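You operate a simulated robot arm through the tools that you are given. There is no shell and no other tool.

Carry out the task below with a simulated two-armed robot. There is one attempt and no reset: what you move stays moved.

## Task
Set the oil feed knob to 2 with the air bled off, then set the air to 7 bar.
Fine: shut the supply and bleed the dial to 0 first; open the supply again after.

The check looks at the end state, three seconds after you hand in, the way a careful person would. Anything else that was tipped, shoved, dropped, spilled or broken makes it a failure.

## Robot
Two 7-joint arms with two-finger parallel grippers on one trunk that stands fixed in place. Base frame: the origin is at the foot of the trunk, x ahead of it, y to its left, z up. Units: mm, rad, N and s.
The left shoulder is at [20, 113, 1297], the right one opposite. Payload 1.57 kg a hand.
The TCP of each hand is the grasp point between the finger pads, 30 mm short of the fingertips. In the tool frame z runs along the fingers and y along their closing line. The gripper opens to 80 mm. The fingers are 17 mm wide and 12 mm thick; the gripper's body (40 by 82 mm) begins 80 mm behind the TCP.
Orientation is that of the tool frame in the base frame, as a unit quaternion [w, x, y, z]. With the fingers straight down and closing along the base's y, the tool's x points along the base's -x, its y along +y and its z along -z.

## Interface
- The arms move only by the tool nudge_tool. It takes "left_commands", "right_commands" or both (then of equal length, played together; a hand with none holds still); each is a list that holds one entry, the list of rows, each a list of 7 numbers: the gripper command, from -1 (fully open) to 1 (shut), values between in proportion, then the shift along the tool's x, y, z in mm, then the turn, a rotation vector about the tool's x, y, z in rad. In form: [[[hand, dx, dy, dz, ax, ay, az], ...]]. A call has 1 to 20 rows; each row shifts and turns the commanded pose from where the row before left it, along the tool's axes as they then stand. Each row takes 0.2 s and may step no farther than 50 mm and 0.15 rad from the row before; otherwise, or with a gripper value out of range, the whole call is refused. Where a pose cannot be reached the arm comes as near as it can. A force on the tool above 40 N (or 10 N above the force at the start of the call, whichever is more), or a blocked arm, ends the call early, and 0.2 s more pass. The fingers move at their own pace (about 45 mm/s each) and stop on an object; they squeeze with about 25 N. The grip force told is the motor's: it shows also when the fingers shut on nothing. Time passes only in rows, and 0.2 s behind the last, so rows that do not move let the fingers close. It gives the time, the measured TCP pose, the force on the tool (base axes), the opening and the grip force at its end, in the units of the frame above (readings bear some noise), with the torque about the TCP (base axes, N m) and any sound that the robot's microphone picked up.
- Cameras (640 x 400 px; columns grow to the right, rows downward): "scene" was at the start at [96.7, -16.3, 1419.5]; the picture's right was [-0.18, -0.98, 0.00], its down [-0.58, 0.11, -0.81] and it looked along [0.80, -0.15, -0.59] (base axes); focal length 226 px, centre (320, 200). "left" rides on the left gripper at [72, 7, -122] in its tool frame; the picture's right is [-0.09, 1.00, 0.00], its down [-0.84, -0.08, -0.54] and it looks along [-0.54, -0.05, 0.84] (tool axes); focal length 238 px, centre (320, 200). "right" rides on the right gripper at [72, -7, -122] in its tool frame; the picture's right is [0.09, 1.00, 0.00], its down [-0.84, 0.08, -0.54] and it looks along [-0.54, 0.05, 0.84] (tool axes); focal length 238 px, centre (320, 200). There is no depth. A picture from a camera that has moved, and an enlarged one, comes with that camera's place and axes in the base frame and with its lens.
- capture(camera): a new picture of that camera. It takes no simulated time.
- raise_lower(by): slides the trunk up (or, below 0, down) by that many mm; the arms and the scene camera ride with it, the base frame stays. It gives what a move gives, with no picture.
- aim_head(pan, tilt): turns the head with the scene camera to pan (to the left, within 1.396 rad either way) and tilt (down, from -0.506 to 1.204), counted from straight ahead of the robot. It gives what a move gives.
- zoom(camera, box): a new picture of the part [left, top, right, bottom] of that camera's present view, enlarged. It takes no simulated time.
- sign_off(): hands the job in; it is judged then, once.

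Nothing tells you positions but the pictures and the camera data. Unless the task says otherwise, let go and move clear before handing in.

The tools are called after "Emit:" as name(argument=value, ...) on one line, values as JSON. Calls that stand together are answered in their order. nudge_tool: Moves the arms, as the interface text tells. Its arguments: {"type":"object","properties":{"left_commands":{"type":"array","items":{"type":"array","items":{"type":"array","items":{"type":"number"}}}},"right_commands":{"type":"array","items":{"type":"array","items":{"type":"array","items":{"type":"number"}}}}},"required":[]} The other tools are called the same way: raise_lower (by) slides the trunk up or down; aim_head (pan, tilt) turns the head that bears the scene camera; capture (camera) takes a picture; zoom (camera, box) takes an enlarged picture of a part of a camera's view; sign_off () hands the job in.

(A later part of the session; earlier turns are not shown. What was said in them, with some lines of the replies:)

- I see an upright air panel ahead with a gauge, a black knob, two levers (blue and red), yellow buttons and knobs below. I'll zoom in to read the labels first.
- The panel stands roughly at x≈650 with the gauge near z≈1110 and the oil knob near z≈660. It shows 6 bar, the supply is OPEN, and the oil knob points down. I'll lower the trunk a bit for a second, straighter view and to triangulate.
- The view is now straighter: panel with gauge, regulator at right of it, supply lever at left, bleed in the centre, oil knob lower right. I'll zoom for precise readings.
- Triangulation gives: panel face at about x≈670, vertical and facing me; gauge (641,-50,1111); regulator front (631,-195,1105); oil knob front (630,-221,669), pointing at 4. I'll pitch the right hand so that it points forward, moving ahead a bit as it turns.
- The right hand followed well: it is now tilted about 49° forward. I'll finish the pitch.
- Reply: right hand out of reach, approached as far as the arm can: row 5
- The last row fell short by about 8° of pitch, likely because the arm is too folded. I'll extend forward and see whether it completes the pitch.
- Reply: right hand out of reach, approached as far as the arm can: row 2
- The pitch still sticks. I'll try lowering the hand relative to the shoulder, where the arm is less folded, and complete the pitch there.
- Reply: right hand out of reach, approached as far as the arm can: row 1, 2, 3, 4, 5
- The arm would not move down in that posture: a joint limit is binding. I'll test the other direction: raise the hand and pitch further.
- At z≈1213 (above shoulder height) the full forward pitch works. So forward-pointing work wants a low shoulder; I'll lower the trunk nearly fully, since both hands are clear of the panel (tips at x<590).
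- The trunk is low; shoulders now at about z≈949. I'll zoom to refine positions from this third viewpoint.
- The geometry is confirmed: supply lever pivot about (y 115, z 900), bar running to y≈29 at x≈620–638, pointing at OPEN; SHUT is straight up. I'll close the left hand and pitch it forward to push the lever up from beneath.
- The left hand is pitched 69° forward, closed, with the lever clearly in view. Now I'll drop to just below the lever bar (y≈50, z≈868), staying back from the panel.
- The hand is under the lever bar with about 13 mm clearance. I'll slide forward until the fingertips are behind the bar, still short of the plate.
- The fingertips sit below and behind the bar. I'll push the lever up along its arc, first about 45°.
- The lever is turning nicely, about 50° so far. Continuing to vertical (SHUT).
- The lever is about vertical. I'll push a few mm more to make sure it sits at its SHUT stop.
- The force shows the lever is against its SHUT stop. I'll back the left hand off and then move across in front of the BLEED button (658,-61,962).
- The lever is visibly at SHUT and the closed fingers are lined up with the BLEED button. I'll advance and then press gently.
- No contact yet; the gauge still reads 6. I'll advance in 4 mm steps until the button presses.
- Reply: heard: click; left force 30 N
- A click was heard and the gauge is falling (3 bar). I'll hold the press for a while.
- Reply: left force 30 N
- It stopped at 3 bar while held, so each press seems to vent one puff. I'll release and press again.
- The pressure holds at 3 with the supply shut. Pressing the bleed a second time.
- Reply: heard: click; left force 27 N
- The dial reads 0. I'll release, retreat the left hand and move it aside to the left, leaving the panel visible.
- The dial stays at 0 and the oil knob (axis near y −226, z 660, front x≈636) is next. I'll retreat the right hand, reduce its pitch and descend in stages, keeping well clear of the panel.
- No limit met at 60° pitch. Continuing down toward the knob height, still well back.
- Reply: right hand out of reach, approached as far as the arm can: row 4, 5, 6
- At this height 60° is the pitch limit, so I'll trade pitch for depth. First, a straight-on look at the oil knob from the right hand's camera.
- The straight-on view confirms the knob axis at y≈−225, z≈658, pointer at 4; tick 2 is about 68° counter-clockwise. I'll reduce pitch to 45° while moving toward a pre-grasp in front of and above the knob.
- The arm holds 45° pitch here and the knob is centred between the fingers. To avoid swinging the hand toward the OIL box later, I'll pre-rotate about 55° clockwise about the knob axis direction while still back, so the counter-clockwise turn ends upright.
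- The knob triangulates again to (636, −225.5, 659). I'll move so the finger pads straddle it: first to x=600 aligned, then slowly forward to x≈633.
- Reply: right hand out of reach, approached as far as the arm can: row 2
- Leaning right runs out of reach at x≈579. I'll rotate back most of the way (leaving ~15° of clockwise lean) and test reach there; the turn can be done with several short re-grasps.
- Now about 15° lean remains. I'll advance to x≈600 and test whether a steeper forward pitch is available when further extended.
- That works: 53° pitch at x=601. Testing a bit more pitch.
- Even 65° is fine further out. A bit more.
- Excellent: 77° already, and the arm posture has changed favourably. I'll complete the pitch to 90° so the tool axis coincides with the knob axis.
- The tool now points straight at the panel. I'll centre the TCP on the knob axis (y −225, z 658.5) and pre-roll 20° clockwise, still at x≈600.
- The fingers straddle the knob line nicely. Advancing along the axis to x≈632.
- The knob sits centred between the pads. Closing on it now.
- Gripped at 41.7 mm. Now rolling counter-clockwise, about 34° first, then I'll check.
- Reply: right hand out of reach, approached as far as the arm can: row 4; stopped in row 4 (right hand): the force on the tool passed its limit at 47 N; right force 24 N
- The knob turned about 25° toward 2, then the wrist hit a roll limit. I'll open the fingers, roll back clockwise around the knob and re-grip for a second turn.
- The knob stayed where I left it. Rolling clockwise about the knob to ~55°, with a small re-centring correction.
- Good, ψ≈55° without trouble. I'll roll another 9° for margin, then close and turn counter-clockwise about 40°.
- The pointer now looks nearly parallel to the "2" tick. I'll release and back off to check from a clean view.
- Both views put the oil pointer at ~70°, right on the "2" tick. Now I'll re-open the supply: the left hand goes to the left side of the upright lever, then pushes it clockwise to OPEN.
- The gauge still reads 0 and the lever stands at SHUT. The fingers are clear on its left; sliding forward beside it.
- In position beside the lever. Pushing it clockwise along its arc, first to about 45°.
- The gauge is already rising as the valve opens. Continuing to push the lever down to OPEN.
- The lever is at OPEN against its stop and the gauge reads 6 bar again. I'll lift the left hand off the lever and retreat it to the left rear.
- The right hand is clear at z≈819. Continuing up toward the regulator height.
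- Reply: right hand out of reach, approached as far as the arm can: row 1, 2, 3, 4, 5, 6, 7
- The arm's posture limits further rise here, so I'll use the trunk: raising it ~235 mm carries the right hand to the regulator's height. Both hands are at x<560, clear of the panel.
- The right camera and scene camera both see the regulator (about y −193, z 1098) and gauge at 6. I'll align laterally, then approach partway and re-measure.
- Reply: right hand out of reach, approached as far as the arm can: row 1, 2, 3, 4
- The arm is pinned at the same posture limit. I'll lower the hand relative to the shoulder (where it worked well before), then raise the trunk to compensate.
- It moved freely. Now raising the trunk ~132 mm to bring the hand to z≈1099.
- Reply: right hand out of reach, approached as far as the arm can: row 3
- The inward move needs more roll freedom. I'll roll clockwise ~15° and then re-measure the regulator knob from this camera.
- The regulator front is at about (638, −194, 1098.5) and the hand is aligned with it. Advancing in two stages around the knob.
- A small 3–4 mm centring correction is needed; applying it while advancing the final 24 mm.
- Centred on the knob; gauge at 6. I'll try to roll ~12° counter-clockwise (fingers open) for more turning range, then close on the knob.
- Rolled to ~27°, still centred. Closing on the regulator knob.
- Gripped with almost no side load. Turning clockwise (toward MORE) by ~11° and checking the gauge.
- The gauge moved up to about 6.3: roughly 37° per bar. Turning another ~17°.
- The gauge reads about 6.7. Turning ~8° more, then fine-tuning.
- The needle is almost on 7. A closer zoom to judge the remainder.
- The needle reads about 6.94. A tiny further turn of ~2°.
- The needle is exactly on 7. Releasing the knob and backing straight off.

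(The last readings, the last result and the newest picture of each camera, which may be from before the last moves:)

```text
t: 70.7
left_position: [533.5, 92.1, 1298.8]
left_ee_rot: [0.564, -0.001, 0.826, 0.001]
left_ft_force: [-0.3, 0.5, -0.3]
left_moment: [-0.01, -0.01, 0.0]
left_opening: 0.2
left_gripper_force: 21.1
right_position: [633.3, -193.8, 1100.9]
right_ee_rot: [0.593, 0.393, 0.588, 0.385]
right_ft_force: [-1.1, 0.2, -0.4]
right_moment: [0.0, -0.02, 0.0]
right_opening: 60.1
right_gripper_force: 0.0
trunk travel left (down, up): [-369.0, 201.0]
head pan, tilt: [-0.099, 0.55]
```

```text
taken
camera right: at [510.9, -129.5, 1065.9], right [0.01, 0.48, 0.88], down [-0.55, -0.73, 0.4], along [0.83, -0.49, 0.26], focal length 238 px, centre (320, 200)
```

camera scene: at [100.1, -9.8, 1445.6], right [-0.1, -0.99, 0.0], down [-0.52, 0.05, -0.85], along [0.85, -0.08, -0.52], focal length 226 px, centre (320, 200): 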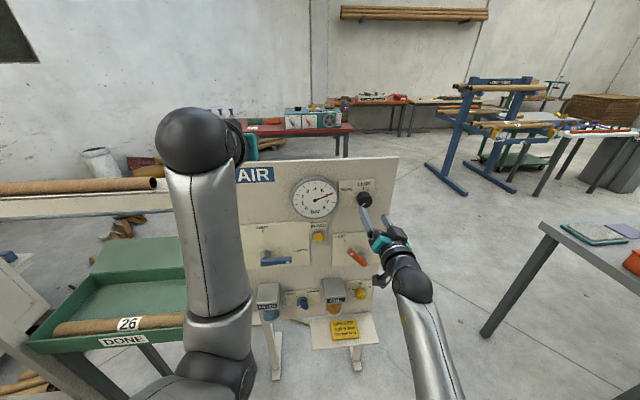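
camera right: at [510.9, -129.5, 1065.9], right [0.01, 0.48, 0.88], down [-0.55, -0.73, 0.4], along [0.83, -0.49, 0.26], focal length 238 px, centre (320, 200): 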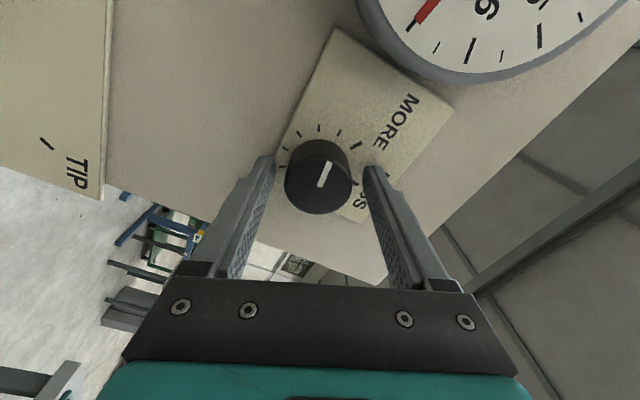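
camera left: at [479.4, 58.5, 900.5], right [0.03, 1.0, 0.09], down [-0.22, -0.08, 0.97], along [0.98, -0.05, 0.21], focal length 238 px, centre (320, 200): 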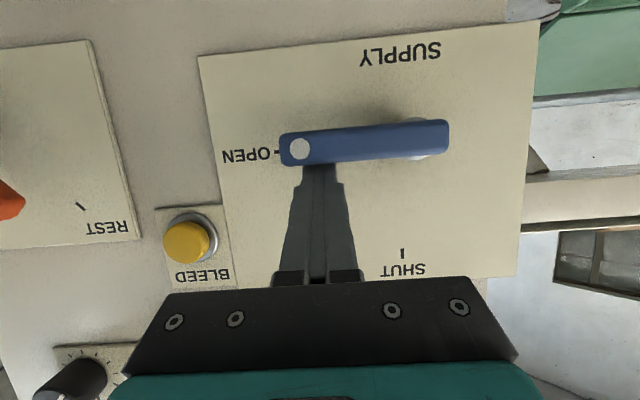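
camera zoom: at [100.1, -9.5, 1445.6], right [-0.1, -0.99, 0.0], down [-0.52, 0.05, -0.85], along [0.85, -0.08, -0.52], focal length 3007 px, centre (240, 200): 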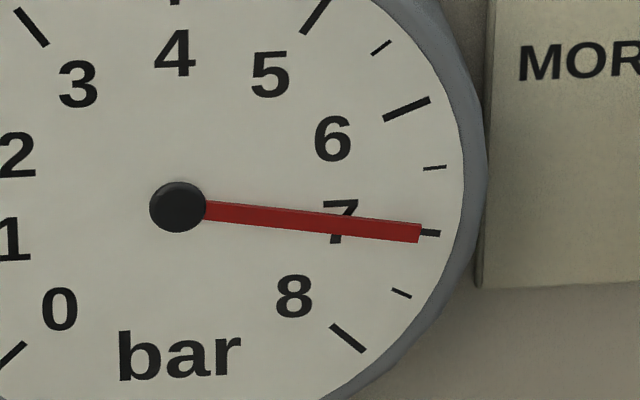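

It still reads 7 after release. Backing the right hand straight out.

Emit:
nudge_tool(right_commands=[[[-0.5, 0, 0, -15, 0, 0, 0], [-0.5, 0, 0, -20, 0, 0, 0], [-0.5, 0, 0, -25, 0, 0, 0], [-0.5, 0, 0, -25, 0, 0, 0]]])

Emit:
capture(camera="scene")

Emit:
zoom(camera="scene", box=[240, 155, 400, 255])

Emit:
zoom(camera="scene", box=[240, 215, 400, 345])

Emit:
zoom(camera="scene", box=[338, 275, 386, 311])

```text
t: 71.7
left_position: [531.3, 91.7, 1299.0]
left_ee_rot: [0.565, 0.0, 0.825, 0.0]
left_ft_force: [-0.4, 0.1, -0.5]
left_moment: [0.0, -0.02, -0.01]
left_opening: 0.0
left_gripper_force: 21.3
right_position: [546.1, -193.8, 1098.5]
right_ee_rot: [0.593, 0.392, 0.588, 0.385]
right_ft_force: [-0.3, 0.3, -0.3]
right_moment: [-0.01, 0.0, 0.0]
right_opening: 60.2
right_gripper_force: 0.0
trunk travel left (down, up): [-369.0, 201.0]
head pan, tilt: [-0.099, 0.55]
```

```text
taken
camera scene: at [99.7, -9.5, 1445.7], right [-0.1, -0.99, 0.0], down [-0.52, 0.05, -0.85], along [0.85, -0.08, -0.52], focal length 226 px, centre (320, 200)
```

scene: 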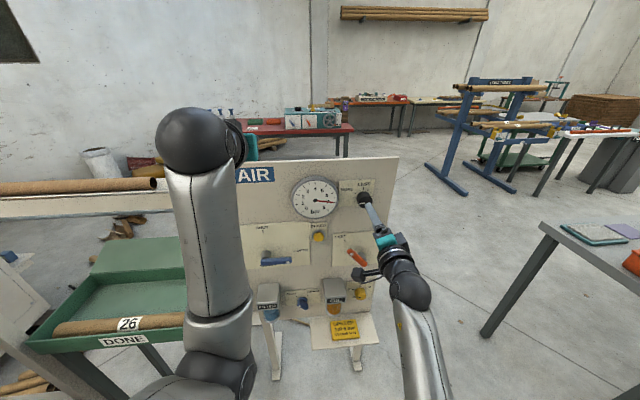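

```text
4.00 times, centred on (320, 205) of scene
camera zoom: at [99.7, -9.5, 1445.7], right [-0.1, -0.99, 0.0], down [-0.52, 0.05, -0.85], along [0.85, -0.08, -0.52], focal length 902 px, centre (320, 180)
```

zoom: 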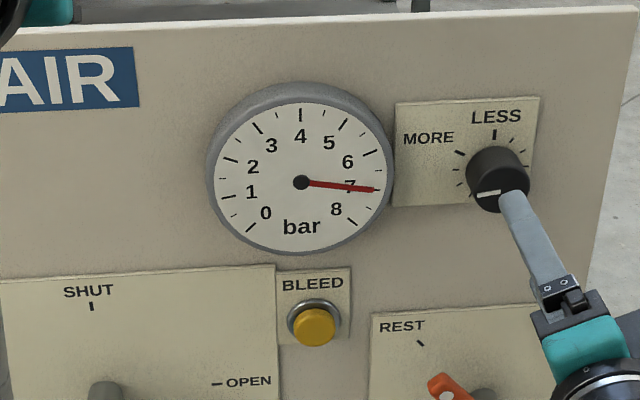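

```text
3.08 times, centred on (320, 280) of scene
camera zoom: at [99.7, -9.5, 1445.7], right [-0.1, -0.99, 0.0], down [-0.52, 0.05, -0.85], along [0.85, -0.08, -0.52], focal length 694 px, centre (320, -46)
```

zoom: 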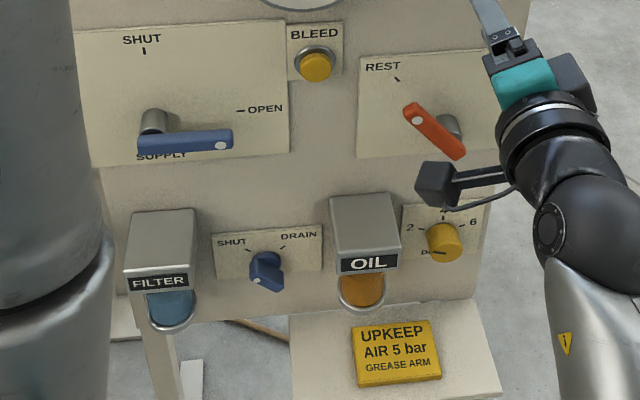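

```text
11.11 times, centred on (362, 293) of scene
camera zoom: at [99.7, -9.5, 1445.7], right [-0.1, -0.99, 0.0], down [-0.52, 0.05, -0.85], along [0.85, -0.08, -0.52], focal length 2506 px, centre (-147, -833)
```

zoom: 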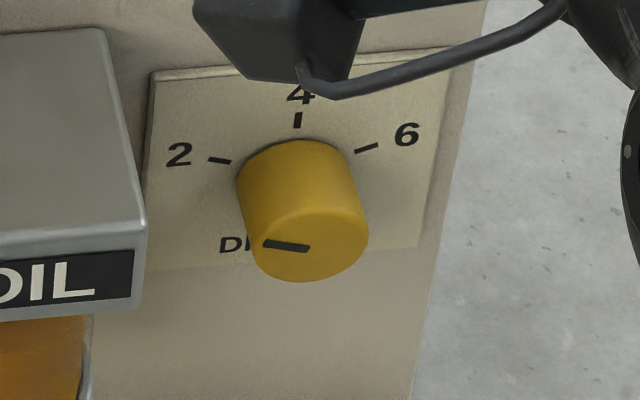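

Everything else looks untouched: orange lever at REST, drain at SHUT, supply OPEN, gauge 7. I'll back the right hand off a little more and take one closer look at the oil pointer and gauge.

Emit:
nudge_tool(right_commands=[[[-0.5, 0, -10, -10, 0, 0, 0], [-0.5, 0, -15, -10, 0, 0, 0], [-0.5, 0, 0, 0, 0, 0, 0]]])

Emit:
zoom(camera="scene", box=[350, 284, 374, 302])

Emit:
zoom(camera="scene", box=[290, 170, 380, 226])

Emit:
capture(camera="scene")

```text
t: 72.5
left_position: [532.0, 93.0, 1298.9]
left_ee_rot: [0.565, 0.0, 0.825, 0.0]
left_ft_force: [-0.3, -0.5, 0.9]
left_moment: [0.01, 0.0, 0.0]
left_opening: 0.0
left_gripper_force: 20.7
right_position: [527.6, -204.6, 1075.4]
right_ee_rot: [0.592, 0.392, 0.589, 0.385]
right_ft_force: [0.5, 0.2, -0.6]
right_moment: [0.02, -0.01, 0.02]
right_opening: 59.8
right_gripper_force: 0.0
trunk travel left (down, up): [-369.0, 201.0]
head pan, tilt: [-0.099, 0.55]
```

```text
16.00 times, centred on (362, 293) of scene
camera zoom: at [100.1, -9.3, 1445.6], right [-0.1, -0.99, 0.0], down [-0.52, 0.05, -0.85], along [0.85, -0.08, -0.52], focal length 3608 px, centre (-352, -1288)
```

zoom: 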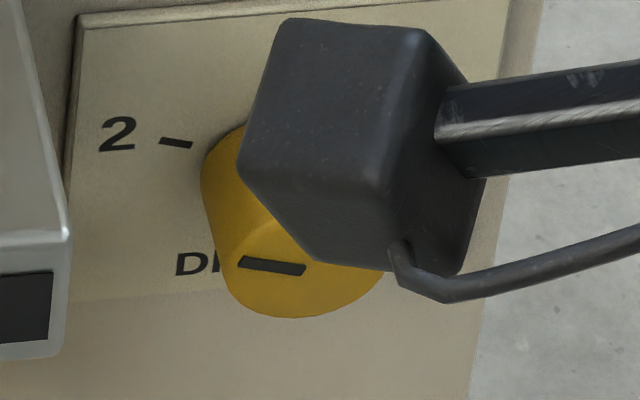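

```text
7.11 times, centred on (335, 198) of scene
camera zoom: at [100.1, -9.3, 1445.6], right [-0.1, -0.99, 0.0], down [-0.52, 0.05, -0.85], along [0.85, -0.08, -0.52], focal length 1604 px, centre (213, 214)
```

zoom: 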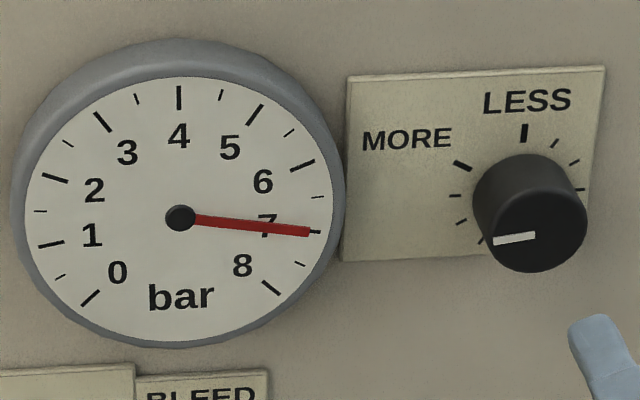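

```text
taken
camera scene: at [100.1, -9.3, 1445.6], right [-0.1, -0.99, 0.0], down [-0.52, 0.05, -0.85], along [0.85, -0.08, -0.52], focal length 226 px, centre (320, 200)
```

scene: 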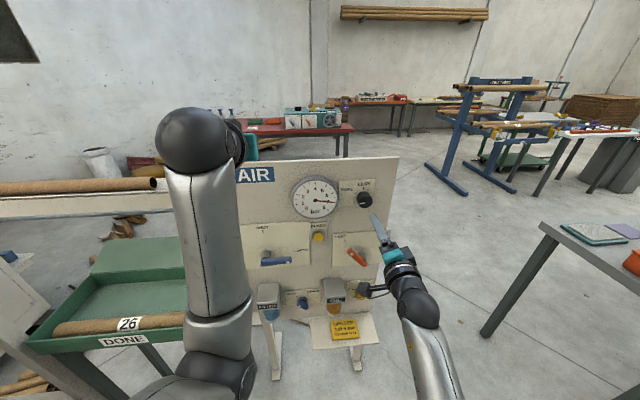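

The job is done, so I'm handing it in. The gauge holds at 7 bar with the supply open. The oil pointer is on the 2 tick, within about 2°. The orange lever (REST), the drain (SHUT) and everything else are where they were, and both hands are clear of the panel.

Emit:
sign_off()

```text
The job is handed in.
```

The oil feed knob is at 2 and the air is at 7 bar, with the supply open again. I've handed the job in.

- **Supply and bleed:** I shut the supply lever and pressed BLEED twice. Each press vented about 3 bar, taking the dial from 6 to 0.
- **Oil knob:** I turned it from 4 to 2 in two grips while the dial read 0. It sits on the 2 tick to within about 2°, roughly 0.05 on the scale.
- **Air:** I opened the supply lever to its stop and the gauge came back to 6 bar. I then turned the regulator toward MORE until the gauge read 7. It still read 7 after I let go and backed off.

The card on the panel's shelf says "AIR 5 bar"; I followed your 7 bar instead. In the last pictures the orange REST/TIP lever was still at REST and the drain still at SHUT. Nothing else looked moved, and both hands were clear of the panel.
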